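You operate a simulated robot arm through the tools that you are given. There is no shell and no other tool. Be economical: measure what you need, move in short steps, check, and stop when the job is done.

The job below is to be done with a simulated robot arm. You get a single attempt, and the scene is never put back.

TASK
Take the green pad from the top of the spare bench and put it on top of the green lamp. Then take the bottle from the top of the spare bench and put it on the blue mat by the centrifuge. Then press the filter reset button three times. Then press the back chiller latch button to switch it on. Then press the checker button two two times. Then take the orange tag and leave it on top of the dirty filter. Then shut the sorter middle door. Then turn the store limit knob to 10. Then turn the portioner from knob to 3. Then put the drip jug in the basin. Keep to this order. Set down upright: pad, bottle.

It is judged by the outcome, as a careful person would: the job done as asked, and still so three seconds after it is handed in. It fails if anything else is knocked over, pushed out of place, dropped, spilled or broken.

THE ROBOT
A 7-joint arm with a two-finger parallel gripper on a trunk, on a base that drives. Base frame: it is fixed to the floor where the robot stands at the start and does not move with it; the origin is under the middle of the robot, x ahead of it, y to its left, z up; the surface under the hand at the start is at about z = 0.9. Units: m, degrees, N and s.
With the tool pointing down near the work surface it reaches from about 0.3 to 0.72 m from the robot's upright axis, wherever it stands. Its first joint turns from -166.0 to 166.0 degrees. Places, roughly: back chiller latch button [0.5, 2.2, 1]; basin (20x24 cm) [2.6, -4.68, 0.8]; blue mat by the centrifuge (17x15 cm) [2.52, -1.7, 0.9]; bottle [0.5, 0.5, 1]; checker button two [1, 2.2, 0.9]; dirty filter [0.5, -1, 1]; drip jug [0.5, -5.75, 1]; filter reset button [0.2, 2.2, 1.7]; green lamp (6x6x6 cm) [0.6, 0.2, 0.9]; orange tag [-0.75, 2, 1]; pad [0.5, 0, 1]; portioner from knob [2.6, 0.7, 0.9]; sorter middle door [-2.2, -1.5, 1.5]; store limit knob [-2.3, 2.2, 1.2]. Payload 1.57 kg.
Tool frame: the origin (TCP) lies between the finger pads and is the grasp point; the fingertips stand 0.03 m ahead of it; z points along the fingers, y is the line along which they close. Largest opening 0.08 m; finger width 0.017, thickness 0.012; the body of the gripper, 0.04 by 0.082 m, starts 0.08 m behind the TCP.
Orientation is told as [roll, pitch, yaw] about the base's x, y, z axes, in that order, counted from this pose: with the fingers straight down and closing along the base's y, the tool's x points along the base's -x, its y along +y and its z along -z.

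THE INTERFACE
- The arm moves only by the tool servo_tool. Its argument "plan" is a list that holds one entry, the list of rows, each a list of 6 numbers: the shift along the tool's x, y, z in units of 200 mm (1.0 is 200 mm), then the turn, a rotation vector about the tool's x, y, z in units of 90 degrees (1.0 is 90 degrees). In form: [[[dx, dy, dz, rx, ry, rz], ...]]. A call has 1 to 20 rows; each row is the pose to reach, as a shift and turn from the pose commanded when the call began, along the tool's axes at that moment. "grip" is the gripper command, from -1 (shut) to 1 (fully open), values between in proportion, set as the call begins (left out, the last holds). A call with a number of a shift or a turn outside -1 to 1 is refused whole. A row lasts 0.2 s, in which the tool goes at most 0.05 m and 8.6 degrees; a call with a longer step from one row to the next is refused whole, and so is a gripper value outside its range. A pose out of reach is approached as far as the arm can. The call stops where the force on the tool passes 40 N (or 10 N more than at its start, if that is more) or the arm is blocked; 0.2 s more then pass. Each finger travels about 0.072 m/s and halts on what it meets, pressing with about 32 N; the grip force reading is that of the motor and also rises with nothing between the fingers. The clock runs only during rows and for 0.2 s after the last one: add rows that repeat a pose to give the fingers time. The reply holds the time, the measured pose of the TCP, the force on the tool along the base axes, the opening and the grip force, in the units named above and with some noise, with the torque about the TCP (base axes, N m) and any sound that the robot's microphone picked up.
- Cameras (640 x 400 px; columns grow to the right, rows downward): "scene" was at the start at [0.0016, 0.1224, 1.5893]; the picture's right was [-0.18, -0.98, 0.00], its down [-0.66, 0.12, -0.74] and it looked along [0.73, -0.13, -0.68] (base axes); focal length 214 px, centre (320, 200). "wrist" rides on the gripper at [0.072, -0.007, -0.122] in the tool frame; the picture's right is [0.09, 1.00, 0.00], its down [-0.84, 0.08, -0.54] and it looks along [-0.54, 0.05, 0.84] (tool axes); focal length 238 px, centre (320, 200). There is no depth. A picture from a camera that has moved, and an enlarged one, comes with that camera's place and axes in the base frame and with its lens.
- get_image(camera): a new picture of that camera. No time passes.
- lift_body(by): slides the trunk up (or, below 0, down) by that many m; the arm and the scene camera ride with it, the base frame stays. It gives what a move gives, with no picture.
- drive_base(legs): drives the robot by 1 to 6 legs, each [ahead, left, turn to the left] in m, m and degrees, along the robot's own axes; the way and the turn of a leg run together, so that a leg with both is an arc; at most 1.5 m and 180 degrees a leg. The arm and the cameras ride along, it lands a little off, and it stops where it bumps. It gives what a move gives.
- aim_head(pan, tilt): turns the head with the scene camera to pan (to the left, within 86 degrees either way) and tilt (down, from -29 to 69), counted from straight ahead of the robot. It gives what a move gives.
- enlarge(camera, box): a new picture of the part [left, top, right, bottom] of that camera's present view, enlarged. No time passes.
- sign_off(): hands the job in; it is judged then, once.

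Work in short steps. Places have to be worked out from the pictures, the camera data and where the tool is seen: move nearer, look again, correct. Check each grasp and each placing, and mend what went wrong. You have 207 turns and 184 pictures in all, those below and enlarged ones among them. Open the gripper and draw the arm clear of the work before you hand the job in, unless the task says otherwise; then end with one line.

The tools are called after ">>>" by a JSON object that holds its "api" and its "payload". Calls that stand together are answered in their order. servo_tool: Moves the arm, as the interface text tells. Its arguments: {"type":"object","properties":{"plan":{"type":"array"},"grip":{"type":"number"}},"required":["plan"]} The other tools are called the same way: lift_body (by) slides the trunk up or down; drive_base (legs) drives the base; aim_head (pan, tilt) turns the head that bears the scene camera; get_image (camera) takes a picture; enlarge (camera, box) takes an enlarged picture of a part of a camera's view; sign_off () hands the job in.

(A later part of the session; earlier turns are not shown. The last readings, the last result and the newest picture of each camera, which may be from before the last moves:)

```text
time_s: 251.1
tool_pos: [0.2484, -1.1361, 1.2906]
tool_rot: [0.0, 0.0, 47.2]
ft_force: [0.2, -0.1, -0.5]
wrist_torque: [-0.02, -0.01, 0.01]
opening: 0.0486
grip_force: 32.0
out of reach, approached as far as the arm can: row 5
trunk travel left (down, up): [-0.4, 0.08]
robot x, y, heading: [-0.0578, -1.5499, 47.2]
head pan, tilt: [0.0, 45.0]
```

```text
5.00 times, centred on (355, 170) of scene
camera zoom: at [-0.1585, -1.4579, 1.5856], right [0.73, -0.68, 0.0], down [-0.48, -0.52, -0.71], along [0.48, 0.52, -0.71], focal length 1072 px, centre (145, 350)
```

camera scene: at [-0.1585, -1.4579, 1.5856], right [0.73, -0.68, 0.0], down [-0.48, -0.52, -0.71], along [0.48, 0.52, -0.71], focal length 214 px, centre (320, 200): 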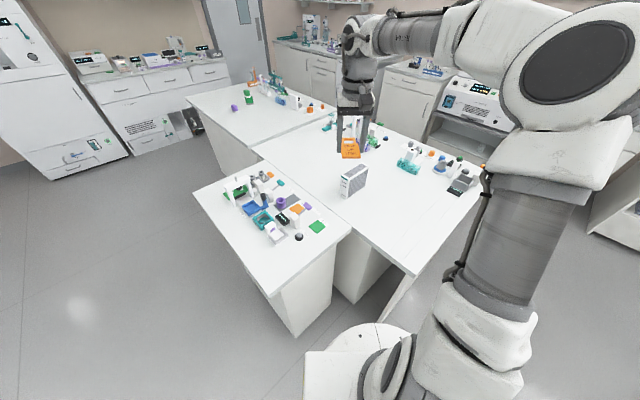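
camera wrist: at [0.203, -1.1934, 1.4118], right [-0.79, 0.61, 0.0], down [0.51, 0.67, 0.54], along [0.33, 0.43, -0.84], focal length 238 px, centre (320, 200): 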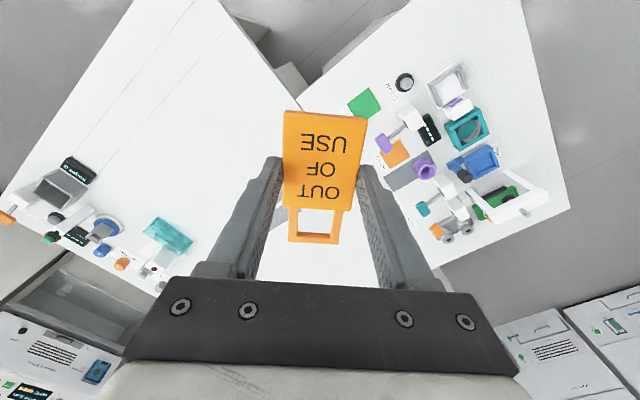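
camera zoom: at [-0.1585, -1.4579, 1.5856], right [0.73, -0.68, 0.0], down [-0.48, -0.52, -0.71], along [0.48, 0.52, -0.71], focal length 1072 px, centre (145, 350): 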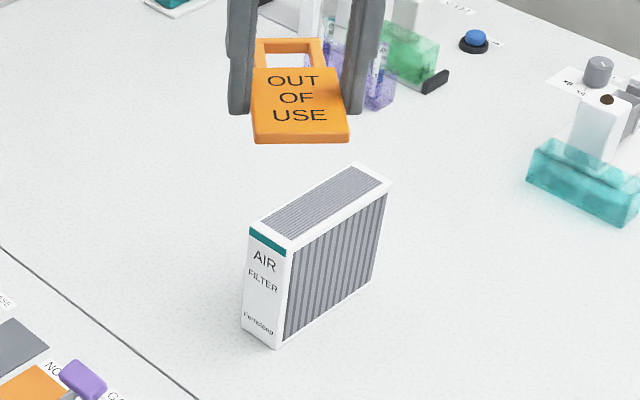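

Filter: an upright box, top z≈1.014, x 0.392–0.53, y −1.035…−0.996, aligned with the axes. I move the tag over it and turn to yaw 0 so the tag's length runs along the filter.

>>> {"api": "servo_tool", "payload": {"plan": [[[-0.157, -0.047, 0, 0, 0, 0.0873], [-0.315, -0.095, 0, 0, 0, 0.1747], [-0.472, -0.142, 0, 0, 0, 0.262], [-0.63, -0.189, 0.05, 0, 0, 0.3493], [-0.787, -0.237, 0.1, 0, 0, 0.437], [-0.944, -0.284, 0.15, 0, 0, 0.524], [-0.944, -0.284, 0.2, 0, 0, 0.524]]]}}

>>> {"api": "get_image", "payload": {"camera": "wrist"}}

>>> {"api": "enlarge", "payload": {"camera": "scene", "box": [310, 110, 420, 210]}}

```text
time_s: 252.7
tool_pos: [0.4017, -1.0555, 1.2486]
tool_rot: [-0.1, 0.0, 0.0]
ft_force: [0.4, -1.0, -0.1]
wrist_torque: [0.05, 0.01, 0.0]
opening: 0.0489
grip_force: 32.3
out of reach, approached as far as the arm can: row 6, 7
trunk travel left (down, up): [-0.4, 0.08]
robot x, y, heading: [-0.0572, -1.5516, 47.1]
head pan, tilt: [0.0, 45.0]
```

```text
85 pictures are left
camera wrist: at [0.3285, -1.0611, 1.3696], right [-0.09, 1.0, 0.0], down [0.84, 0.08, 0.54], along [0.54, 0.05, -0.84], focal length 238 px, centre (320, 200)
```

wrist: 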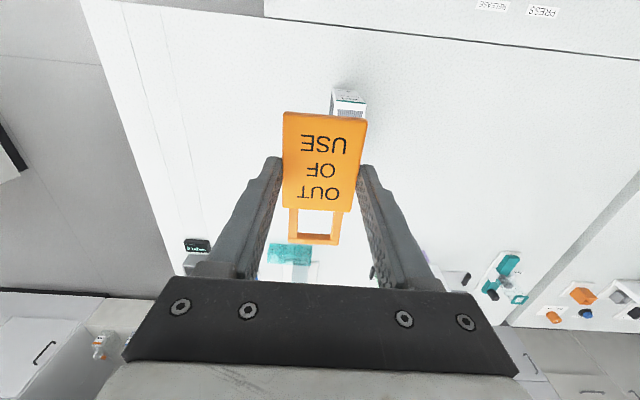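

```text
4.00 times, centred on (365, 160) of scene
camera zoom: at [-0.1584, -1.4585, 1.5857], right [0.73, -0.68, 0.0], down [-0.48, -0.52, -0.71], along [0.48, 0.52, -0.71], focal length 858 px, centre (140, 360)
```

zoom: 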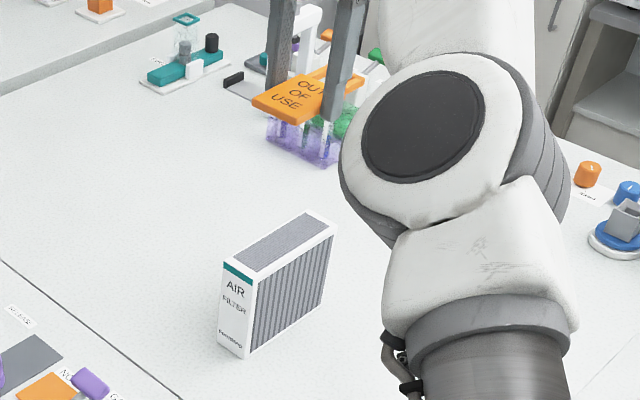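

At this height the reach is short. I raise the trunk 8 cm and edge 4 cm nearer.

>>> {"api": "lift_body", "payload": {"by": 0.08}}

>>> {"api": "drive_base", "payload": {"legs": [[0.04, 0, 0]]}}

>>> {"api": "servo_tool", "payload": {"plan": [[[0, 0, 0.15, 0, 0, 0], [0, 0, 0.35, 0, 0, 0], [0, 0, 0.55, 0, 0, 0], [0, 0, 0.75, 0, 0, 0], [0, 0, 0.75, 0, 0, 0]]]}}

>>> {"api": "get_image", "payload": {"camera": "wrist"}}

```text
time_s: 253.9
tool_pos: [0.4021, -1.055, 1.3279]
tool_rot: [-0.1, 0.0, 0.1]
ft_force: [0.1, -0.5, -0.7]
wrist_torque: [0.0, 0.0, 0.02]
opening: 0.0488
grip_force: 31.9
trunk travel left (down, up): [-0.48, 0.0]
robot x, y, heading: [-0.0532, -1.5532, 47.1]
head pan, tilt: [0.0, 45.0]
```

```text
time_s: 254.8
tool_pos: [0.4277, -1.0255, 1.3261]
tool_rot: [0.0, -0.1, -0.1]
ft_force: [0.9, 0.0, -1.5]
wrist_torque: [0.02, -0.02, -0.01]
opening: 0.0489
grip_force: 31.6
trunk travel left (down, up): [-0.48, 0.0]
robot x, y, heading: [-0.0311, -1.5225, 47.3]
head pan, tilt: [0.0, 45.0]
```

```text
time_s: 256.0
tool_pos: [0.4297, -1.0286, 1.1774]
tool_rot: [0.0, -0.2, -0.1]
ft_force: [0.3, 0.3, 0.2]
wrist_torque: [-0.01, 0.02, 0.0]
opening: 0.0487
grip_force: 31.7
trunk travel left (down, up): [-0.48, 0.0]
robot x, y, heading: [-0.0309, -1.5231, 47.2]
head pan, tilt: [0.0, 45.0]
```

```text
83 pictures are left
camera wrist: at [0.3558, -1.0343, 1.2991], right [-0.09, 1.0, 0.0], down [0.84, 0.08, 0.54], along [0.54, 0.05, -0.84], focal length 238 px, centre (320, 200)
```

wrist: 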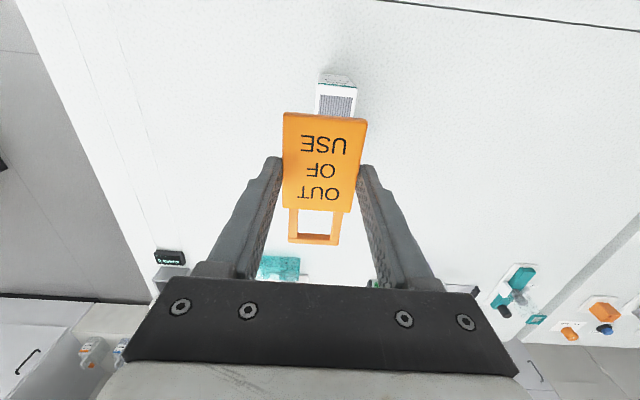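

Wrist view confirms filter centre y≈−1.013, near edge x≈0.391. I shift and descend to just above it.

>>> {"api": "servo_tool", "payload": {"plan": [[[-0.085, 0.078, 0.1, 0, 0, 0], [-0.085, 0.078, 0.25, 0, 0, 0], [-0.085, 0.078, 0.4, 0, 0, 0], [-0.085, 0.078, 0.5, 0, 0, 0], [-0.085, 0.078, 0.56, 0, 0, 0], [-0.085, 0.078, 0.56, 0, 0, 0]]]}}

>>> {"api": "get_image", "payload": {"camera": "wrist"}}

>>> {"api": "enlarge", "payload": {"camera": "scene", "box": [310, 110, 420, 210]}}

```text
time_s: 257.4
tool_pos: [0.4471, -1.0116, 1.0654]
tool_rot: [0.0, 0.1, -0.1]
ft_force: [0.2, -0.1, -1.4]
wrist_torque: [-0.01, -0.02, 0.01]
opening: 0.0487
grip_force: 31.9
trunk travel left (down, up): [-0.48, 0.0]
robot x, y, heading: [-0.0303, -1.5209, 47.2]
head pan, tilt: [0.0, 45.0]
```

```text
82 pictures are left
camera wrist: at [0.3731, -1.0175, 1.1873], right [-0.09, 1.0, 0.0], down [0.84, 0.08, 0.54], along [0.54, 0.05, -0.84], focal length 238 px, centre (320, 200)
```

wrist: 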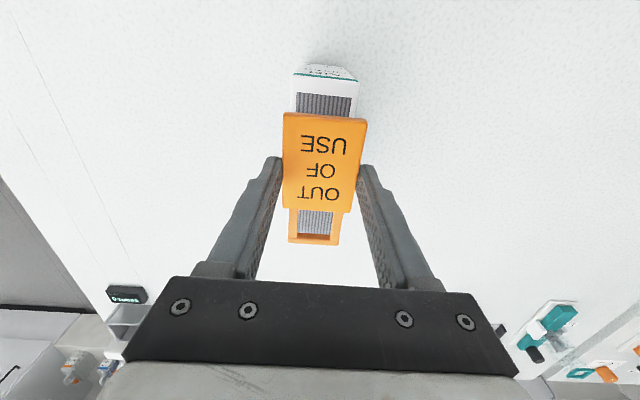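

```text
4.00 times, centred on (365, 160) of scene
camera zoom: at [-0.1315, -1.4288, 1.6656], right [0.73, -0.68, 0.0], down [-0.48, -0.52, -0.71], along [0.48, 0.52, -0.71], focal length 858 px, centre (140, 360)
```

zoom: 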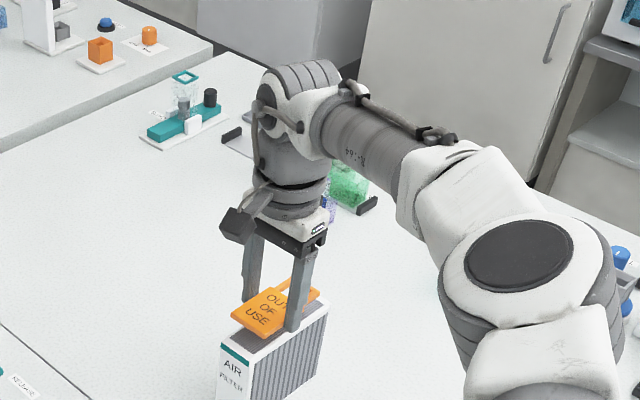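

Tag aligned above filter. Lower in 2 mm steps to contact.

>>> {"api": "servo_tool", "payload": {"plan": [[[0, 0, 0.04, 0, 0, 0], [0, 0, 0.07, 0, 0, 0], [0, 0, 0.09, 0, 0, 0], [0, 0, 0.1, 0, 0, 0], [0, 0, 0.11, 0, 0, 0], [0, 0, 0.11, 0, 0, 0]]]}}

>>> {"api": "enlarge", "payload": {"camera": "scene", "box": [350, 160, 410, 210]}}

```text
time_s: 258.8
tool_pos: [0.446, -1.0112, 1.0499]
tool_rot: [0.3, -0.5, 0.0]
ft_force: [2.0, -0.9, 37.6]
wrist_torque: [-1.0, 0.0, 0.05]
opening: 0.0488
grip_force: 31.7
trunk travel left (down, up): [-0.48, 0.0]
robot x, y, heading: [-0.0313, -1.5215, 47.2]
head pan, tilt: [0.0, 45.0]
```

```text
8.00 times, centred on (380, 185) of scene
camera zoom: at [-0.1341, -1.4317, 1.666], right [0.73, -0.68, 0.0], down [-0.48, -0.52, -0.71], along [0.48, 0.52, -0.71], focal length 1716 px, centre (-160, 320)
```

zoom: 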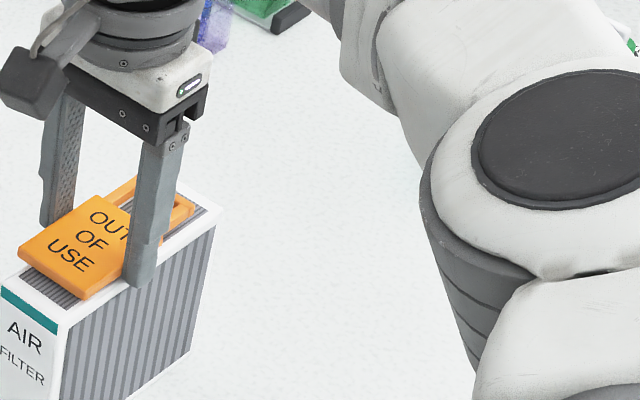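

37 N with a moment indicates the −y fingertip touched the filter's edge. I lift 9 mm, shift 3 mm toward −y and lower more gently.

>>> {"api": "servo_tool", "payload": {"plan": [[[0, 0, -0.05, 0, 0, 0], [0, -0.015, -0.05, 0, 0, 0], [0, -0.015, -0.045, 0, 0, 0], [0, -0.015, -0.04, 0, 0, 0], [0, -0.015, -0.04, 0, 0, 0]]]}}

>>> {"api": "enlarge", "payload": {"camera": "scene", "box": [350, 160, 410, 210]}}

```text
time_s: 260.0
tool_pos: [0.4451, -1.0146, 1.0522]
tool_rot: [-0.1, 0.0, 0.1]
ft_force: [0.6, -0.1, -0.8]
wrist_torque: [0.0, 0.0, 0.0]
opening: 0.0487
grip_force: 31.7
trunk travel left (down, up): [-0.48, 0.0]
robot x, y, heading: [-0.0252, -1.5216, 47.3]
head pan, tilt: [0.0, 45.0]
```

```text
8.00 times, centred on (380, 185) of scene
camera zoom: at [-0.1316, -1.4288, 1.6656], right [0.73, -0.68, 0.0], down [-0.48, -0.52, -0.71], along [0.48, 0.52, -0.71], focal length 1716 px, centre (-160, 320)
```

zoom: 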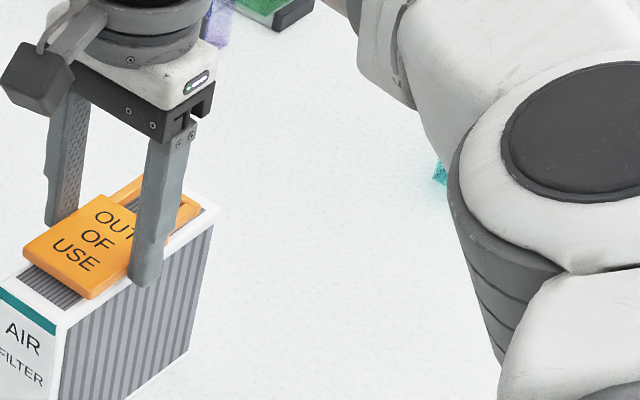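

Now lower by 1 mm steps, watching force and torque.

>>> {"api": "servo_tool", "payload": {"plan": [[[0, 0, 0.005, 0, 0, 0], [0, 0, 0.01, 0, 0, 0], [0, 0, 0.015, 0, 0, 0], [0, 0, 0.015, 0, 0, 0]]]}}

```text
time_s: 261.0
tool_pos: [0.4455, -1.0135, 1.05]
tool_rot: [-0.1, 0.0, 0.1]
ft_force: [0.4, 0.5, -0.3]
wrist_torque: [0.0, -0.02, -0.01]
opening: 0.0487
grip_force: 32.0
trunk travel left (down, up): [-0.48, 0.0]
robot x, y, heading: [-0.0276, -1.5207, 46.9]
head pan, tilt: [0.0, 45.0]
```

>>> {"api": "servo_tool", "payload": {"plan": [[[0, 0, 0.005, 0, 0, 0], [0, 0, 0.01, 0, 0, 0], [0, 0, 0.015, 0, 0, 0], [0, 0, 0.015, 0, 0, 0]]]}}

```text
time_s: 262.0
tool_pos: [0.4458, -1.0136, 1.0461]
tool_rot: [-0.1, 0.0, 0.0]
ft_force: [0.6, 1.3, 0.2]
wrist_torque: [0.02, 0.0, -0.03]
opening: 0.0488
grip_force: 31.8
trunk travel left (down, up): [-0.48, 0.0]
robot x, y, heading: [-0.0318, -1.5213, 47.2]
head pan, tilt: [0.0, 45.0]
```

Now below the earlier contact height with no edge contact; continue.

>>> {"api": "servo_tool", "payload": {"plan": [[[0, 0, 0.005, 0, 0, 0], [0, 0, 0.01, 0, 0, 0], [0, 0, 0.015, 0, 0, 0], [0, 0, 0.02, 0, 0, 0], [0, 0, 0.02, 0, 0, 0]]]}}

```text
time_s: 263.2
tool_pos: [0.4451, -1.014, 1.0445]
tool_rot: [0.2, -0.1, 0.0]
ft_force: [2.8, 2.4, 24.3]
wrist_torque: [0.22, 0.27, 0.0]
opening: 0.0488
grip_force: 32.1
trunk travel left (down, up): [-0.48, 0.0]
robot x, y, heading: [-0.0311, -1.5214, 47.0]
head pan, tilt: [0.0, 45.0]
```

Plate contact (24 N, little moment). Ease up 2 mm, release, and rise.

>>> {"api": "servo_tool", "payload": {"plan": [[[0, 0, -0.012, 0, 0, 0], [0, 0, -0.012, 0, 0, 0]]]}}

>>> {"api": "servo_tool", "payload": {"plan": [[[0, 0, 0, 0, 0, 0], [0, 0, 0, 0, 0, 0], [0, 0, 0, 0, 0, 0], [0, 0, 0, 0, 0, 0]]], "grip": 0.9}}

>>> {"api": "servo_tool", "payload": {"plan": [[[0, 0, -0.1, 0, 0, 0], [0, 0, -0.25, 0, 0, 0], [0, 0, -0.45, 0, 0, 0], [0, 0, -0.65, 0, 0, 0], [0, 0, -0.65, 0, 0, 0]]]}}

>>> {"api": "enlarge", "payload": {"camera": "scene", "box": [340, 140, 420, 210]}}

>>> {"api": "get_image", "payload": {"camera": "wrist"}}

```text
time_s: 263.8
tool_pos: [0.4451, -1.0137, 1.0443]
tool_rot: [0.0, -0.2, 0.0]
ft_force: [4.6, 3.6, 17.7]
wrist_torque: [0.35, -0.25, -0.03]
opening: 0.049
grip_force: 31.8
trunk travel left (down, up): [-0.48, 0.0]
robot x, y, heading: [-0.0296, -1.5173, 47.2]
head pan, tilt: [0.0, 45.0]
```

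```text
time_s: 264.8
tool_pos: [0.4461, -1.0133, 1.043]
tool_rot: [-0.1, -0.1, 0.1]
ft_force: [-1.7, -0.5, 0.0]
wrist_torque: [-0.01, -0.04, -0.04]
opening: 0.0761
grip_force: 0.1
trunk travel left (down, up): [-0.48, 0.0]
robot x, y, heading: [-0.0327, -1.5221, 47.1]
head pan, tilt: [0.0, 45.0]
```

```text
time_s: 266.0
tool_pos: [0.4452, -1.0137, 1.1745]
tool_rot: [-0.2, 0.0, 0.1]
ft_force: [-0.6, 0.0, -0.7]
wrist_torque: [-0.03, 0.02, 0.01]
opening: 0.0757
grip_force: 0.0
trunk travel left (down, up): [-0.48, 0.0]
robot x, y, heading: [-0.0268, -1.5186, 47.3]
head pan, tilt: [0.0, 45.0]
```

```text
5.71 times, centred on (380, 175) of scene
camera zoom: at [-0.1316, -1.4288, 1.6656], right [0.73, -0.68, 0.0], down [-0.48, -0.52, -0.71], along [0.48, 0.52, -0.71], focal length 1226 px, centre (-23, 343)
```

zoom: 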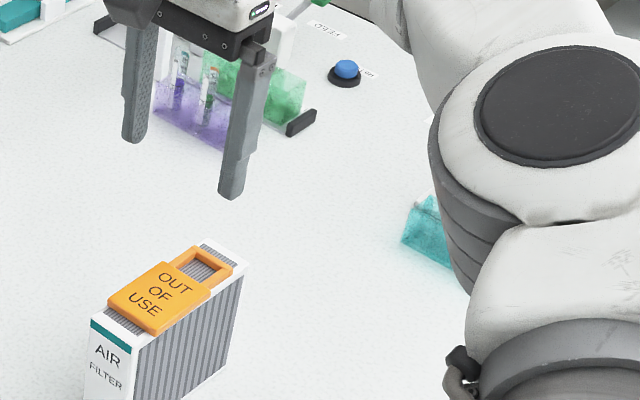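

```text
77 pictures are left
camera wrist: at [0.3716, -1.0198, 1.2959], right [-0.09, 1.0, 0.0], down [0.84, 0.08, 0.54], along [0.54, 0.05, -0.84], focal length 238 px, centre (320, 200)
```

wrist: 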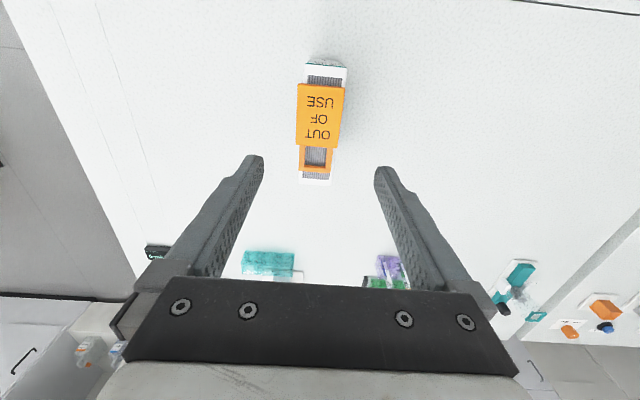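

The tag lies flat on the upright filter. I retract, back off and turn to face the sorter (−x side).

>>> {"api": "servo_tool", "payload": {"plan": [[[0.15, -0.16, -0.1, 0, 0, 0], [0.3, -0.32, -0.2, 0, 0, 0], [0.45, -0.48, -0.3, 0, 0, 0], [0.6, -0.64, -0.4, 0, 0, 0], [0.75, -0.8, -0.4, 0, 0, 0]]], "grip": -1}}

>>> {"api": "drive_base", "payload": {"legs": [[-0.5, 0, 0], [0, 0, 133]]}}

>>> {"api": "aim_head", "payload": {"pan": 0, "tilt": 20}}

>>> {"api": "get_image", "payload": {"camera": "scene"}}

```text
time_s: 267.2
tool_pos: [0.292, -1.1744, 1.2561]
tool_rot: [-0.1, 0.1, 0.1]
ft_force: [-0.3, 0.0, 0.1]
wrist_torque: [-0.04, 0.01, 0.0]
opening: 0.0002
grip_force: 21.9
trunk travel left (down, up): [-0.48, 0.0]
robot x, y, heading: [-0.0333, -1.5208, 46.9]
head pan, tilt: [0.0, 45.0]
```

```text
time_s: 278.5
tool_pos: [-0.8436, -1.8958, 1.2566]
tool_rot: [-0.1, 0.0, 133.5]
ft_force: [-0.6, -0.1, 0.8]
wrist_torque: [0.0, 0.0, 0.03]
opening: 0.0002
grip_force: 21.3
trunk travel left (down, up): [-0.48, 0.0]
robot x, y, heading: [-0.3672, -1.8928, -179.5]
head pan, tilt: [0.0, 45.0]
```

```text
time_s: 279.4
tool_pos: [-0.8439, -1.8982, 1.2563]
tool_rot: [-0.1, 0.0, 133.4]
ft_force: [0.2, 0.6, -0.5]
wrist_torque: [0.0, 0.0, -0.01]
opening: 0.0003
grip_force: 21.8
trunk travel left (down, up): [-0.48, 0.0]
robot x, y, heading: [-0.368, -1.8944, -179.2]
head pan, tilt: [0.0, 20.0]
```

```text
76 pictures are left
camera scene: at [-0.3803, -2.0336, 1.7042], right [-0.01, 1.0, 0.0], down [0.34, 0.0, -0.94], along [-0.94, -0.01, -0.34], focal length 214 px, centre (320, 200)
```

scene: 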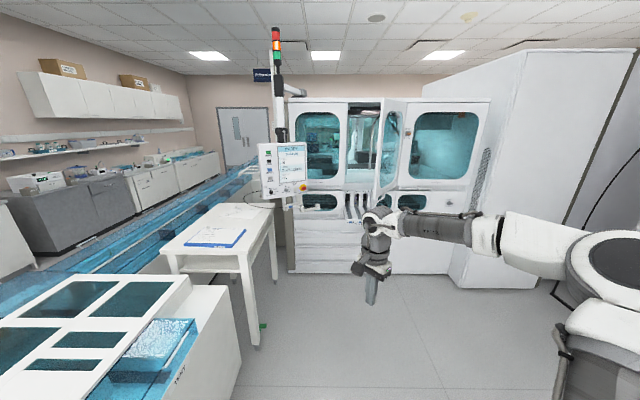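

>>> {"api": "enlarge", "payload": {"camera": "scene", "box": [270, 80, 510, 230]}}

```text
2.67 times, centred on (390, 155) of scene
camera zoom: at [-0.3803, -2.0336, 1.7042], right [-0.01, 1.0, 0.0], down [0.34, 0.0, -0.94], along [-0.94, -0.01, -0.34], focal length 572 px, centre (133, 320)
```

zoom: 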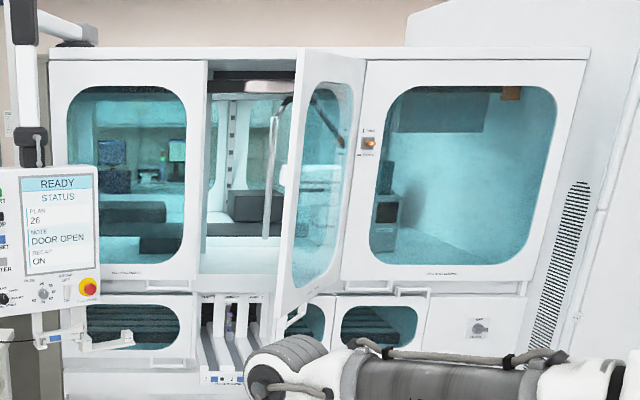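

The middle door is hinged on its +y side and ~50° open, outer face partly toward me; free edge ≈(−1.95, −1.62). I drive nearer and align the tool.

>>> {"api": "drive_base", "payload": {"legs": [[0.5, -0.3, -0.8], [0.4, 0, 0]]}}

>>> {"api": "servo_tool", "payload": {"plan": [[[0, 0, -0.08, 0, 0, -0.0865], [0, 0, -0.16, 0, 0, -0.173], [0, 0, -0.24, 0, 0, -0.26], [0, 0, -0.32, 0, 0, -0.346], [0, 0, -0.4, 0, 0, -0.432], [0, 0, -0.45, 0, 0, -0.518], [0, 0, -0.45, 0, 0, -0.518]]]}}

>>> {"api": "get_image", "payload": {"camera": "scene"}}

```text
time_s: 285.9
tool_pos: [-1.7447, -1.5872, 1.2564]
tool_rot: [-0.1, 0.0, 132.7]
ft_force: [0.2, 1.0, -0.7]
wrist_torque: [0.01, 0.0, 0.0]
opening: 0.0001
grip_force: 21.4
trunk travel left (down, up): [-0.48, 0.0]
robot x, y, heading: [-1.2703, -1.5889, 179.9]
head pan, tilt: [0.0, 20.0]
```

```text
time_s: 287.5
tool_pos: [-1.7452, -1.5877, 1.3455]
tool_rot: [-0.1, 0.0, 179.5]
ft_force: [-0.9, -0.3, 0.8]
wrist_torque: [0.03, 0.03, -0.02]
opening: 0.0001
grip_force: 21.6
trunk travel left (down, up): [-0.48, 0.0]
robot x, y, heading: [-1.2672, -1.5844, 180.0]
head pan, tilt: [0.0, 20.0]
```

```text
74 pictures are left
camera scene: at [-1.2826, -1.7304, 1.7043], right [0.0, 1.0, 0.0], down [0.34, 0.0, -0.94], along [-0.94, 0.0, -0.34], focal length 214 px, centre (320, 200)
```

scene: 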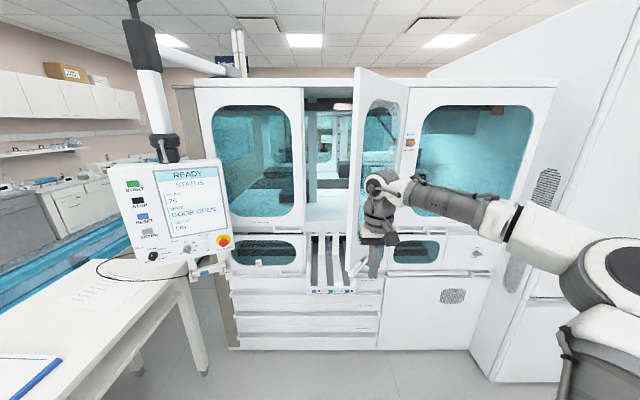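

Door free edge is at (−1.972, −1.626), z 1.13–1.85. I turn the tool horizontal toward the door.

>>> {"api": "servo_tool", "payload": {"plan": [[[-0.03, 0, -0.03, 0, -0.09, 0], [-0.06, 0, -0.06, 0, -0.18, 0], [-0.09, 0, -0.09, 0, -0.27, 0], [-0.12, 0, -0.12, 0, -0.36, 0], [-0.15, 0, -0.15, 0, -0.45, 0], [-0.15, 0, -0.2, 0, -0.54, 0], [-0.15, 0, -0.2, 0, -0.63, 0], [-0.15, 0, -0.2, 0, -0.72, 0], [-0.15, 0, -0.2, 0, -0.81, 0], [-0.15, 0, -0.2, 0, -0.9, 0], [-0.15, 0, -0.2, 0, -0.98, 0], [-0.15, 0, -0.2, 0, -1, 0], [-0.15, 0, -0.2, 0, -1, 0]]]}}

>>> {"api": "get_image", "payload": {"camera": "wrist"}}

>>> {"api": "get_image", "payload": {"camera": "scene"}}

```text
time_s: 290.3
tool_pos: [-1.7751, -1.5871, 1.3852]
tool_rot: [-72.3, -90.0, -108.4]
ft_force: [-0.1, 0.1, -0.1]
wrist_torque: [0.0, 0.02, 0.0]
opening: 0.0
grip_force: 21.3
trunk travel left (down, up): [-0.48, 0.0]
robot x, y, heading: [-1.2738, -1.5882, 179.7]
head pan, tilt: [0.0, 20.0]
```

```text
73 pictures are left
camera wrist: at [-1.654, -1.5814, 1.3139], right [-0.01, -1.0, -0.09], down [0.54, -0.08, 0.84], along [-0.84, -0.04, 0.54], focal length 238 px, centre (320, 200)
```

wrist: 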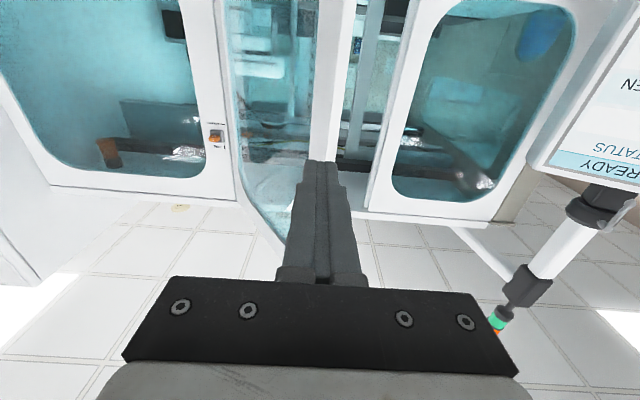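

```text
72 pictures are left
camera scene: at [-1.2826, -1.7304, 1.7043], right [0.0, 1.0, 0.0], down [0.34, 0.0, -0.94], along [-0.94, 0.0, -0.34], focal length 214 px, centre (320, 200)
```

scene: 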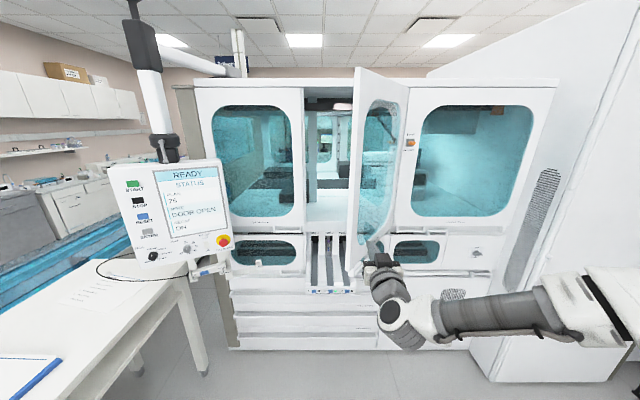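

Fingers aim at the door's outer frame near its free edge. I shift 2 cm toward the hinge and drive 0.17 m closer.

>>> {"api": "servo_tool", "payload": {"plan": [[[0, -0.05, 0, 0, 0, 0], [0, -0.1, 0, 0, 0, 0], [0, -0.1, 0, 0, 0, 0]]]}}

>>> {"api": "drive_base", "payload": {"legs": [[0.17, 0, 0]]}}

>>> {"api": "get_image", "payload": {"camera": "wrist"}}

>>> {"api": "get_image", "payload": {"camera": "scene"}}

```text
time_s: 291.1
tool_pos: [-1.7743, -1.5665, 1.3876]
tool_rot: [-35.3, -89.8, -145.4]
ft_force: [0.2, 0.1, 0.3]
wrist_torque: [0.02, -0.01, -0.03]
opening: 0.0
grip_force: 21.4
trunk travel left (down, up): [-0.48, 0.0]
robot x, y, heading: [-1.2692, -1.5857, 179.6]
head pan, tilt: [0.0, 20.0]
```

```text
time_s: 292.8
tool_pos: [-1.9442, -1.5681, 1.386]
tool_rot: [-36.8, -89.9, -143.8]
ft_force: [-0.4, 0.4, -1.1]
wrist_torque: [0.01, 0.01, 0.0]
opening: 0.0
grip_force: 21.4
trunk travel left (down, up): [-0.48, 0.0]
robot x, y, heading: [-1.4388, -1.5887, 180.0]
head pan, tilt: [0.0, 20.0]
```

```text
71 pictures are left
camera wrist: at [-1.8236, -1.561, 1.3145], right [-0.01, -1.0, -0.09], down [0.54, -0.08, 0.84], along [-0.84, -0.04, 0.54], focal length 238 px, centre (320, 200)
```

wrist: 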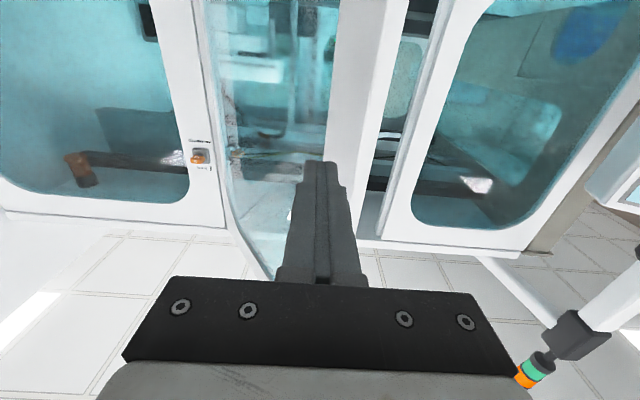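

```text
70 pictures are left
camera scene: at [-1.4523, -1.7299, 1.7043], right [0.0, 1.0, 0.0], down [0.34, 0.0, -0.94], along [-0.94, 0.0, -0.34], focal length 214 px, centre (320, 200)
```

scene: 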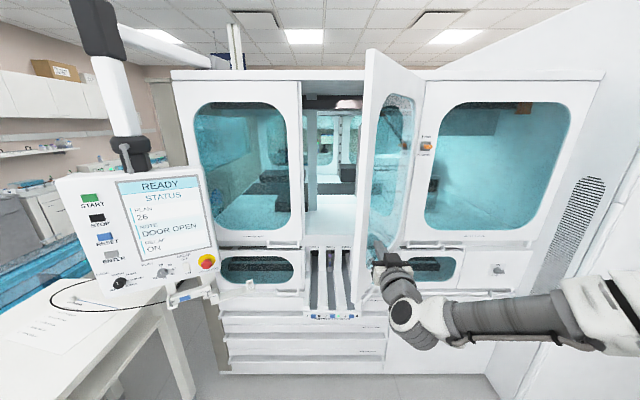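

Push forward with the arm, drifting toward −y to follow the door's arc.

>>> {"api": "servo_tool", "payload": {"plan": [[[0, 0, 0.08, 0, 0, 0], [0, 0, 0.16, 0, 0, 0], [0, 0.02, 0.24, 0, 0, 0], [0, 0.05, 0.32, 0, 0, 0], [0, 0.08, 0.4, 0, 0, 0], [0, 0.11, 0.48, 0, 0, 0], [0, 0.14, 0.56, 0, 0, 0], [0, 0.18, 0.64, 0, 0, 0], [0, 0.22, 0.72, 0, 0, 0], [0, 0.26, 0.8, 0, 0, 0], [0, 0.3, 0.88, 0, 0, 0]]]}}

>>> {"api": "get_image", "payload": {"camera": "scene"}}

```text
time_s: 295.2
tool_pos: [-2.1212, -1.6251, 1.3848]
tool_rot: [-32.3, -89.9, -148.3]
ft_force: [0.0, 0.5, -0.3]
wrist_torque: [-0.01, 0.0, 0.02]
opening: 0.0
grip_force: 21.3
trunk travel left (down, up): [-0.48, 0.0]
robot x, y, heading: [-1.437, -1.5895, 180.0]
head pan, tilt: [0.0, 20.0]
```

```text
69 pictures are left
camera scene: at [-1.4522, -1.7301, 1.7043], right [0.0, 1.0, 0.0], down [0.34, 0.0, -0.94], along [-0.94, 0.0, -0.34], focal length 214 px, centre (320, 200)
```

scene: 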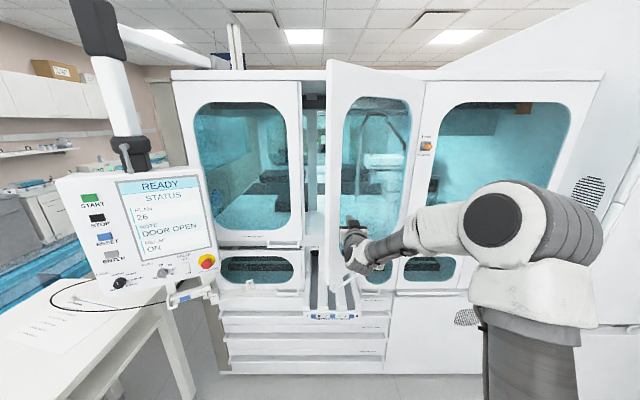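

The door is swinging shut. I move the base 8 cm closer (pushing along), then finish with the arm.

>>> {"api": "drive_base", "payload": {"legs": [[0.08, 0.02, 0]]}}

>>> {"api": "servo_tool", "payload": {"plan": [[[0, 0.04, 0.06, 0, 0, 0], [0, 0.08, 0.12, 0, 0, 0], [0, 0.12, 0.18, 0, 0, 0], [0, 0.16, 0.24, 0, 0, 0], [0, 0.2, 0.3, 0, 0, 0], [0, 0.2, 0.36, 0, 0, 0], [0, 0.2, 0.42, 0, 0, 0]]]}}

>>> {"api": "get_image", "payload": {"camera": "scene"}}

```text
time_s: 296.4
tool_pos: [-2.2002, -1.6464, 1.3844]
tool_rot: [-38.8, -89.9, -141.8]
ft_force: [-0.6, -0.2, 0.7]
wrist_torque: [-0.03, 0.02, 0.02]
opening: 0.0
grip_force: 21.3
trunk travel left (down, up): [-0.48, 0.0]
robot x, y, heading: [-1.5168, -1.6067, 179.7]
head pan, tilt: [0.0, 20.0]
```

```text
time_s: 298.0
tool_pos: [-2.284, -1.6865, 1.3848]
tool_rot: [-49.0, -90.0, -131.7]
ft_force: [0.1, 0.1, 0.7]
wrist_torque: [0.01, 0.0, -0.02]
opening: 0.0
grip_force: 20.9
trunk travel left (down, up): [-0.48, 0.0]
robot x, y, heading: [-1.5187, -1.6042, 180.1]
head pan, tilt: [0.0, 20.0]
```

```text
68 pictures are left
camera scene: at [-1.5309, -1.75, 1.7043], right [0.0, 1.0, 0.0], down [0.34, 0.0, -0.94], along [-0.94, 0.0, -0.34], focal length 214 px, centre (320, 200)
```

scene: 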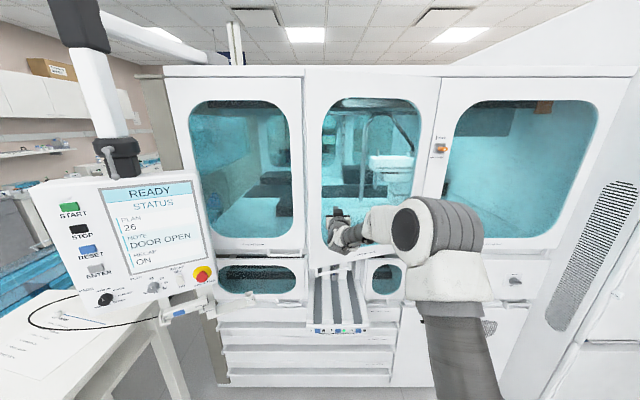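

Almost closed. Continue pushing until resistance.

>>> {"api": "servo_tool", "payload": {"plan": [[[0, 0.0, 0.03, 0, 0, 0], [0, 0.0, 0.06, 0, 0, 0], [0, 0.0, 0.09, 0, 0, 0], [0, 0.0, 0.12, 0, 0, 0], [0, 0.0, 0.15, 0, 0, 0], [0, 0.0, 0.18, 0, 0, 0], [0, 0.0, 0.21, 0, 0, 0], [0, 0.0, 0.24, 0, 0, 0]]]}}

>>> {"api": "enlarge", "payload": {"camera": "scene", "box": [260, 50, 460, 330]}}

```text
time_s: 299.8
tool_pos: [-2.3324, -1.685, 1.3853]
tool_rot: [-26.4, -90.1, -154.1]
ft_force: [1.0, -0.6, -0.1]
wrist_torque: [0.0, 0.01, 0.01]
opening: 0.0001
grip_force: 21.2
trunk travel left (down, up): [-0.48, 0.0]
robot x, y, heading: [-1.5171, -1.6096, 180.0]
head pan, tilt: [0.0, 20.0]
```

```text
1.43 times, centred on (360, 190) of scene
camera zoom: at [-1.5308, -1.7499, 1.7043], right [0.0, 1.0, 0.0], down [0.34, 0.0, -0.94], along [-0.94, 0.0, -0.34], focal length 306 px, centre (263, 214)
```

zoom: 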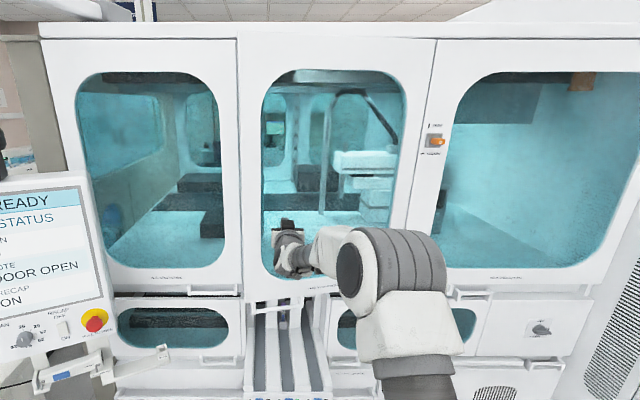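

No firm stop yet; I edge the base forward 4 cm and push until contact with the frame.

>>> {"api": "drive_base", "payload": {"legs": [[0.03, 0, 0]]}}

>>> {"api": "servo_tool", "payload": {"plan": [[[0, 0.0, 0.02, 0, 0, 0], [0, 0.0, 0.04, 0, 0, 0], [0, 0.0, 0.06, 0, 0, 0], [0, 0.0, 0.08, 0, 0, 0], [0, 0.0, 0.1, 0, 0, 0], [0, 0.0, 0.12, 0, 0, 0]]]}}

>>> {"api": "enlarge", "payload": {"camera": "scene", "box": [260, 50, 460, 330]}}

```text
time_s: 300.7
tool_pos: [-2.3622, -1.6852, 1.3844]
tool_rot: [-34.3, -89.9, -146.3]
ft_force: [-0.3, -0.6, -0.5]
wrist_torque: [-0.01, 0.0, 0.01]
opening: 0.0001
grip_force: 20.8
trunk travel left (down, up): [-0.48, 0.0]
robot x, y, heading: [-1.5516, -1.6065, -179.9]
head pan, tilt: [0.0, 20.0]
```

```text
time_s: 302.1
tool_pos: [-2.3862, -1.6842, 1.3851]
tool_rot: [-49.0, -89.9, -131.5]
ft_force: [-0.7, -0.4, -0.6]
wrist_torque: [0.0, -0.02, 0.0]
opening: 0.0
grip_force: 21.5
trunk travel left (down, up): [-0.48, 0.0]
robot x, y, heading: [-1.5452, -1.612, -180.0]
head pan, tilt: [0.0, 20.0]
```

```text
1.43 times, centred on (360, 190) of scene
camera zoom: at [-1.5607, -1.75, 1.7043], right [0.0, 1.0, 0.0], down [0.34, 0.0, -0.94], along [-0.94, 0.0, -0.34], focal length 306 px, centre (263, 214)
```

zoom: 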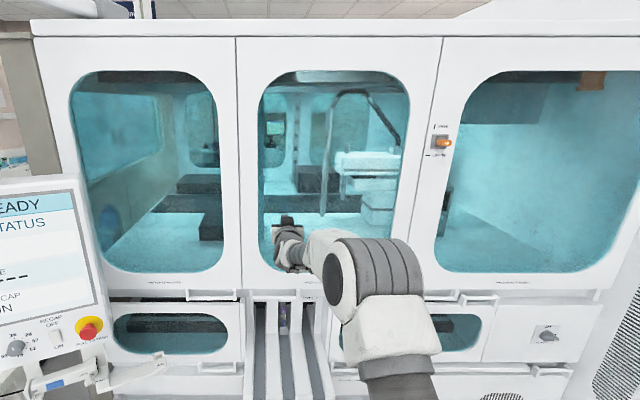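

>>> {"api": "get_image", "payload": {"camera": "scene"}}

>>> {"api": "get_image", "payload": {"camera": "wrist"}}

```text
65 pictures are left
camera scene: at [-1.5607, -1.75, 1.7043], right [0.0, 1.0, 0.0], down [0.34, 0.0, -0.94], along [-0.94, 0.0, -0.34], focal length 214 px, centre (320, 200)
```

scene: 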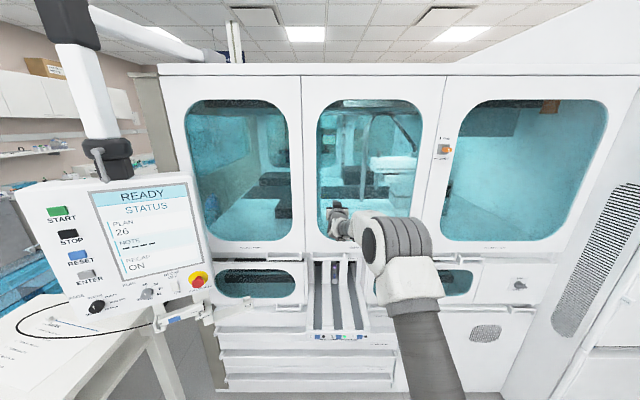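

```text
64 pictures are left
camera wrist: at [-2.2652, -1.678, 1.3127], right [-0.01, -1.0, -0.09], down [0.54, -0.08, 0.84], along [-0.84, -0.04, 0.54], focal length 238 px, centre (320, 200)
```

wrist: 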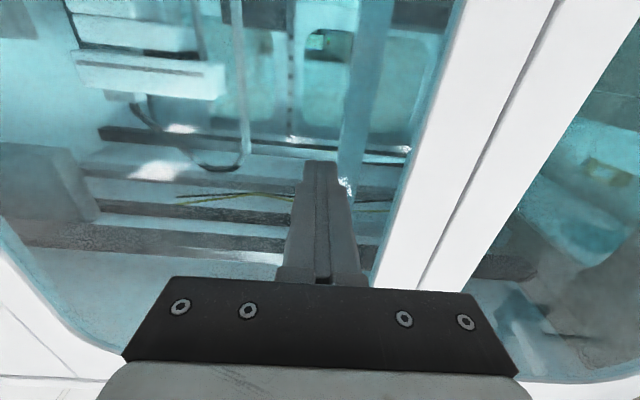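

The panel's note no longer says DOOR OPEN. One more small push to the hard stop.

>>> {"api": "servo_tool", "payload": {"plan": [[[0, 0.0, 0.015, 0, 0, 0], [0, 0.0, 0.03, 0, 0, 0], [0, 0.0, 0.045, 0, 0, 0], [0, 0.0, 0.06, 0, 0, 0], [0, 0.0, 0.075, 0, 0, 0]]]}}

```text
time_s: 303.3
tool_pos: [-2.401, -1.6838, 1.3845]
tool_rot: [-25.0, -89.9, -155.4]
ft_force: [-0.2, -0.8, -0.3]
wrist_torque: [0.0, 0.01, -0.02]
opening: 0.0
grip_force: 20.8
trunk travel left (down, up): [-0.48, 0.0]
robot x, y, heading: [-1.5478, -1.6048, -179.8]
head pan, tilt: [0.0, 20.0]
```

>>> {"api": "drive_base", "payload": {"legs": [[0.03, 0, 0]]}}

>>> {"api": "servo_tool", "payload": {"plan": [[[0, 0.0, 0.015, 0, 0, 0], [0, 0.0, 0.03, 0, 0, 0], [0, 0.0, 0.045, 0, 0, 0], [0, 0.0, 0.06, 0, 0, 0], [0, 0.0, 0.075, 0, 0, 0]]]}}

>>> {"api": "enlarge", "payload": {"camera": "scene", "box": [290, 60, 460, 260]}}

```text
time_s: 304.2
tool_pos: [-2.4176, -1.6846, 1.3844]
tool_rot: [4.2, -89.9, 175.5]
ft_force: [11.7, 1.2, 0.8]
wrist_torque: [0.03, 0.08, 0.04]
opening: 0.0002
grip_force: 21.3
trunk travel left (down, up): [-0.48, 0.0]
robot x, y, heading: [-1.5694, -1.6042, -179.8]
head pan, tilt: [0.0, 20.0]
stopped in leg 1: the force on the tool passed its limit at 101 N (the readings are from after the stop); the commanded pose is now the measured one
```

```text
time_s: 304.8
tool_pos: [-2.4199, -1.6852, 1.3854]
tool_rot: [1.1, -89.8, 178.5]
ft_force: [34.3, 3.0, 0.8]
wrist_torque: [-0.03, 0.23, 0.04]
opening: 0.0
grip_force: 21.6
trunk travel left (down, up): [-0.48, 0.0]
robot x, y, heading: [-1.5659, -1.6087, -180.0]
head pan, tilt: [0.0, 20.0]
stopped in row 2: the force on the tool passed its limit at 44 N (the readings are from after the stop); the commanded pose is now the measured one
```

```text
2.00 times, centred on (375, 160) of scene
camera zoom: at [-1.5752, -1.7493, 1.7045], right [0.0, 1.0, 0.0], down [0.34, 0.0, -0.94], along [-0.94, 0.0, -0.34], focal length 429 px, centre (210, 280)
```

zoom: 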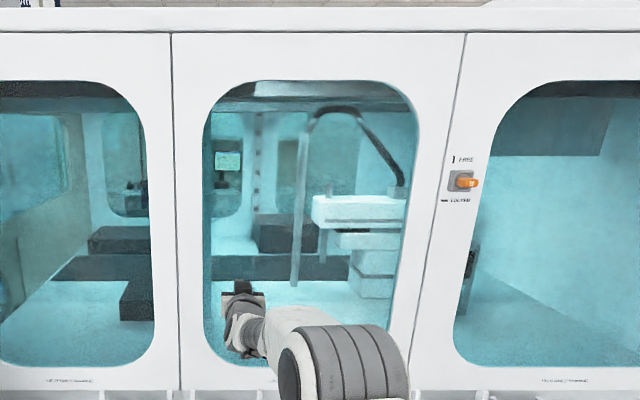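

Hard stop reached: door shut flush. I back away, retract the arm, and drive toward the store (left wall corner), keeping clear of the whiteboard stand.

>>> {"api": "drive_base", "payload": {"legs": [[-0.3, 0, 0]]}}

>>> {"api": "servo_tool", "payload": {"plan": [[[0, 0, -0.2, 0, 0, 0], [0, 0, -0.4, 0, 0, 0], [0, 0, -0.6, 0, 0, 0], [0, 0, -0.8, 0, 0, 0], [0, 0, -1, 0, 0, 0]]]}}

>>> {"api": "servo_tool", "payload": {"plan": [[[0, 0, -0.2, 0, 0, 0], [0, 0, -0.4, 0, 0, 0], [0, 0, -0.6, 0, 0, 0], [0, 0, -0.65, 0, 0, 0]]]}}

>>> {"api": "enlarge", "payload": {"camera": "scene", "box": [180, 40, 500, 330]}}

>>> {"api": "drive_base", "payload": {"legs": [[-0.25, 0, 0], [0, -1.5, 0], [0, -1.35, 0]]}}

>>> {"api": "aim_head", "payload": {"pan": -25, "tilt": 20}}

>>> {"api": "get_image", "payload": {"camera": "scene"}}

```text
time_s: 307.4
tool_pos: [-2.1216, -1.6873, 1.3812]
tool_rot: [-2.8, -89.6, -177.6]
ft_force: [0.1, 0.3, 0.4]
wrist_torque: [0.01, 0.01, -0.02]
opening: 0.0
grip_force: 21.4
trunk travel left (down, up): [-0.48, 0.0]
robot x, y, heading: [-1.2647, -1.6064, -180.0]
head pan, tilt: [0.0, 20.0]
```

```text
time_s: 308.6
tool_pos: [-1.92, -1.6863, 1.3813]
tool_rot: [-2.1, -89.4, -178.4]
ft_force: [0.2, -0.6, 0.4]
wrist_torque: [-0.03, 0.03, 0.0]
opening: 0.0003
grip_force: 21.8
trunk travel left (down, up): [-0.48, 0.0]
robot x, y, heading: [-1.2622, -1.6098, -179.6]
head pan, tilt: [0.0, 20.0]
```

```text
time_s: 309.6
tool_pos: [-1.7905, -1.6893, 1.3822]
tool_rot: [-4.7, -89.5, -175.6]
ft_force: [0.7, -0.1, -0.4]
wrist_torque: [-0.02, 0.0, -0.03]
opening: 0.0
grip_force: 21.2
trunk travel left (down, up): [-0.48, 0.0]
robot x, y, heading: [-1.2644, -1.6061, -180.1]
head pan, tilt: [0.0, 20.0]
```

```text
1.38 times, centred on (340, 185) of scene
camera zoom: at [-1.2779, -1.7494, 1.7043], right [0.0, 1.0, 0.0], down [0.34, 0.0, -0.94], along [-0.94, 0.0, -0.34], focal length 296 px, centre (292, 221)
```

zoom: 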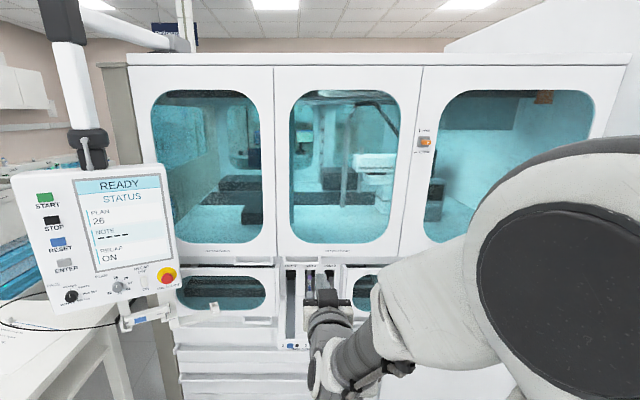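

```text
time_s: 332.6
tool_pos: [-1.5797, 1.1604, 1.3828]
tool_rot: [-2.7, -89.5, -177.3]
ft_force: [0.1, 0.0, 0.5]
wrist_torque: [0.0, -0.01, 0.04]
opening: 0.0
grip_force: 21.4
trunk travel left (down, up): [-0.48, 0.0]
robot x, y, heading: [-1.0539, 1.2457, -179.6]
head pan, tilt: [0.0, 20.0]
```

```text
time_s: 333.5
tool_pos: [-1.5794, 1.1604, 1.3829]
tool_rot: [-3.2, -89.5, -177.0]
ft_force: [0.8, 0.7, -0.6]
wrist_torque: [-0.01, 0.0, 0.0]
opening: 0.0
grip_force: 21.2
trunk travel left (down, up): [-0.48, 0.0]
robot x, y, heading: [-1.0546, 1.245, -179.7]
head pan, tilt: [-25.0, 20.0]
```

```text
61 pictures are left
camera scene: at [-1.0582, 1.1413, 1.7043], right [0.42, 0.91, 0.0], down [0.31, -0.14, -0.94], along [-0.85, 0.39, -0.34], focal length 214 px, centre (320, 200)
```

scene: 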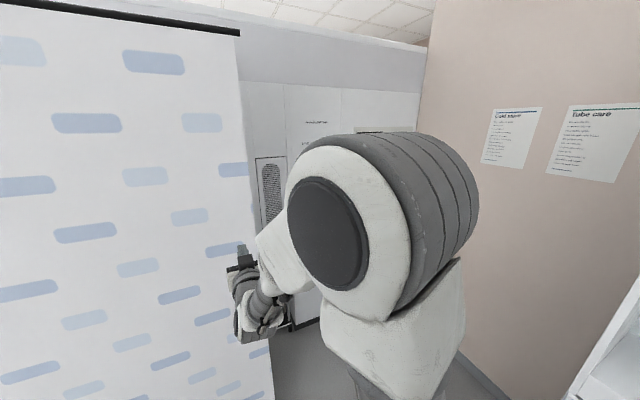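

A curtain stands at x≈−1.85 (y<1.15); the store panel is behind on the −x wall. I go around: strafe right, ahead, and look.

>>> {"api": "drive_base", "payload": {"legs": [[0, -0.32, 0], [0.45, 0, 0]]}}

>>> {"api": "aim_head", "payload": {"pan": -35, "tilt": 25}}

>>> {"api": "get_image", "payload": {"camera": "scene"}}

>>> {"api": "get_image", "payload": {"camera": "wrist"}}

```text
time_s: 339.6
tool_pos: [-2.0263, 1.4906, 1.3831]
tool_rot: [-3.1, -89.5, -177.8]
ft_force: [-0.1, 0.9, 0.4]
wrist_torque: [0.01, 0.02, 0.03]
opening: 0.0001
grip_force: 21.7
trunk travel left (down, up): [-0.48, 0.0]
robot x, y, heading: [-1.5009, 1.5661, 179.7]
head pan, tilt: [-25.0, 20.0]
```

```text
time_s: 340.3
tool_pos: [-2.0266, 1.4917, 1.3828]
tool_rot: [-3.3, -89.6, -177.4]
ft_force: [-0.5, 0.5, 0.5]
wrist_torque: [-0.03, -0.03, 0.02]
opening: 0.0
grip_force: 21.0
trunk travel left (down, up): [-0.48, 0.0]
robot x, y, heading: [-1.5014, 1.5719, 180.0]
head pan, tilt: [-35.0, 25.0]
```

```text
60 pictures are left
camera scene: at [-1.496, 1.4799, 1.6962], right [0.58, 0.82, 0.0], down [0.35, -0.24, -0.91], along [-0.74, 0.52, -0.42], focal length 214 px, centre (320, 200)
```

scene: 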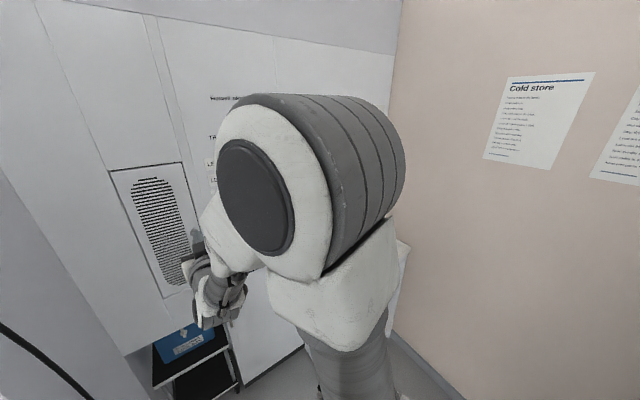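

```text
59 pictures are left
camera wrist: at [-1.9047, 1.4964, 1.3117], right [-0.01, -1.0, -0.09], down [0.53, -0.08, 0.84], along [-0.85, -0.04, 0.53], focal length 238 px, centre (320, 200)
```

wrist: 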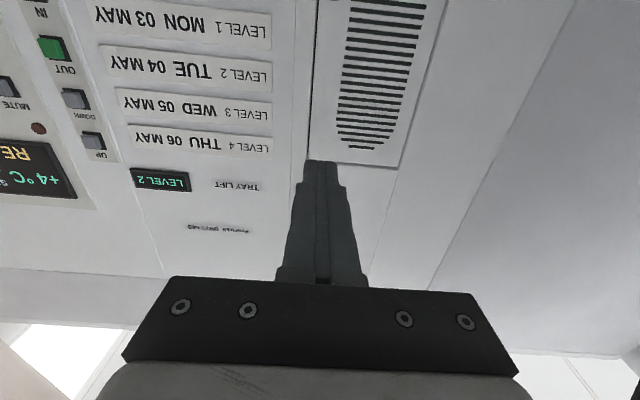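

The cold-store panel faces +x. I strafe right 0.3 m to see its right side.

>>> {"api": "drive_base", "payload": {"legs": [[0.0, -0.3, 0]]}}

>>> {"api": "get_image", "payload": {"camera": "wrist"}}

>>> {"api": "aim_head", "payload": {"pan": 0, "tilt": 20}}

>>> {"api": "get_image", "payload": {"camera": "scene"}}

```text
time_s: 343.2
tool_pos: [-2.0247, 1.7966, 1.3833]
tool_rot: [-2.1, -89.5, -178.9]
ft_force: [-0.2, 0.4, 0.7]
wrist_torque: [0.0, 0.03, 0.02]
opening: 0.0001
grip_force: 21.2
trunk travel left (down, up): [-0.48, 0.0]
robot x, y, heading: [-1.502, 1.8734, 179.5]
head pan, tilt: [-35.0, 25.0]
```

```text
58 pictures are left
camera wrist: at [-1.9032, 1.8015, 1.3117], right [-0.02, -1.0, -0.09], down [0.53, -0.09, 0.84], along [-0.85, -0.04, 0.53], focal length 238 px, centre (320, 200)
```

wrist: 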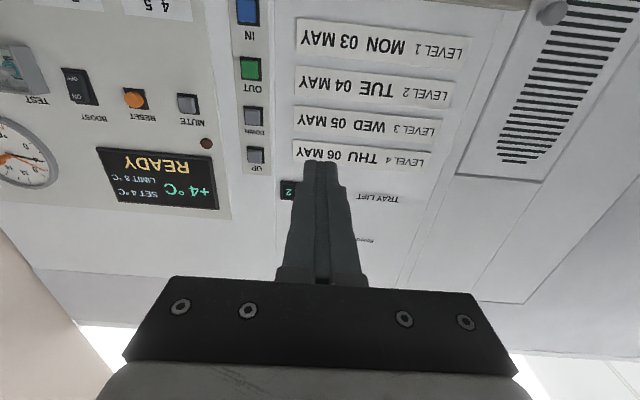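

```text
time_s: 344.2
tool_pos: [-2.0243, 1.7957, 1.3824]
tool_rot: [-3.2, -89.5, -177.7]
ft_force: [0.0, 0.5, 0.5]
wrist_torque: [0.0, 0.01, 0.01]
opening: 0.0
grip_force: 21.1
trunk travel left (down, up): [-0.48, 0.0]
robot x, y, heading: [-1.4948, 1.8716, 179.3]
head pan, tilt: [0.0, 20.0]
```

```text
57 pictures are left
camera scene: at [-1.5126, 1.7304, 1.7043], right [0.01, 1.0, 0.0], down [0.34, 0.0, -0.94], along [-0.94, 0.01, -0.34], focal length 214 px, centre (320, 200)
```

scene: 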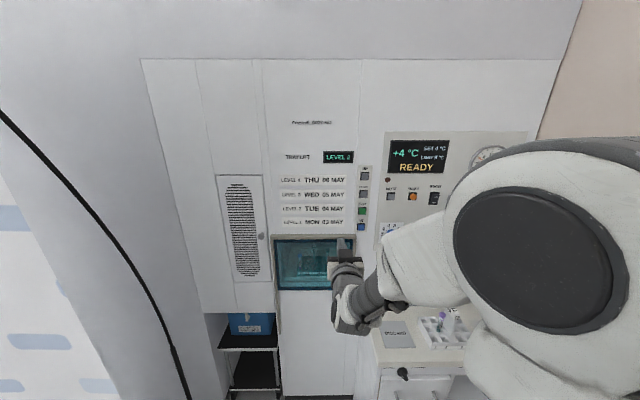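

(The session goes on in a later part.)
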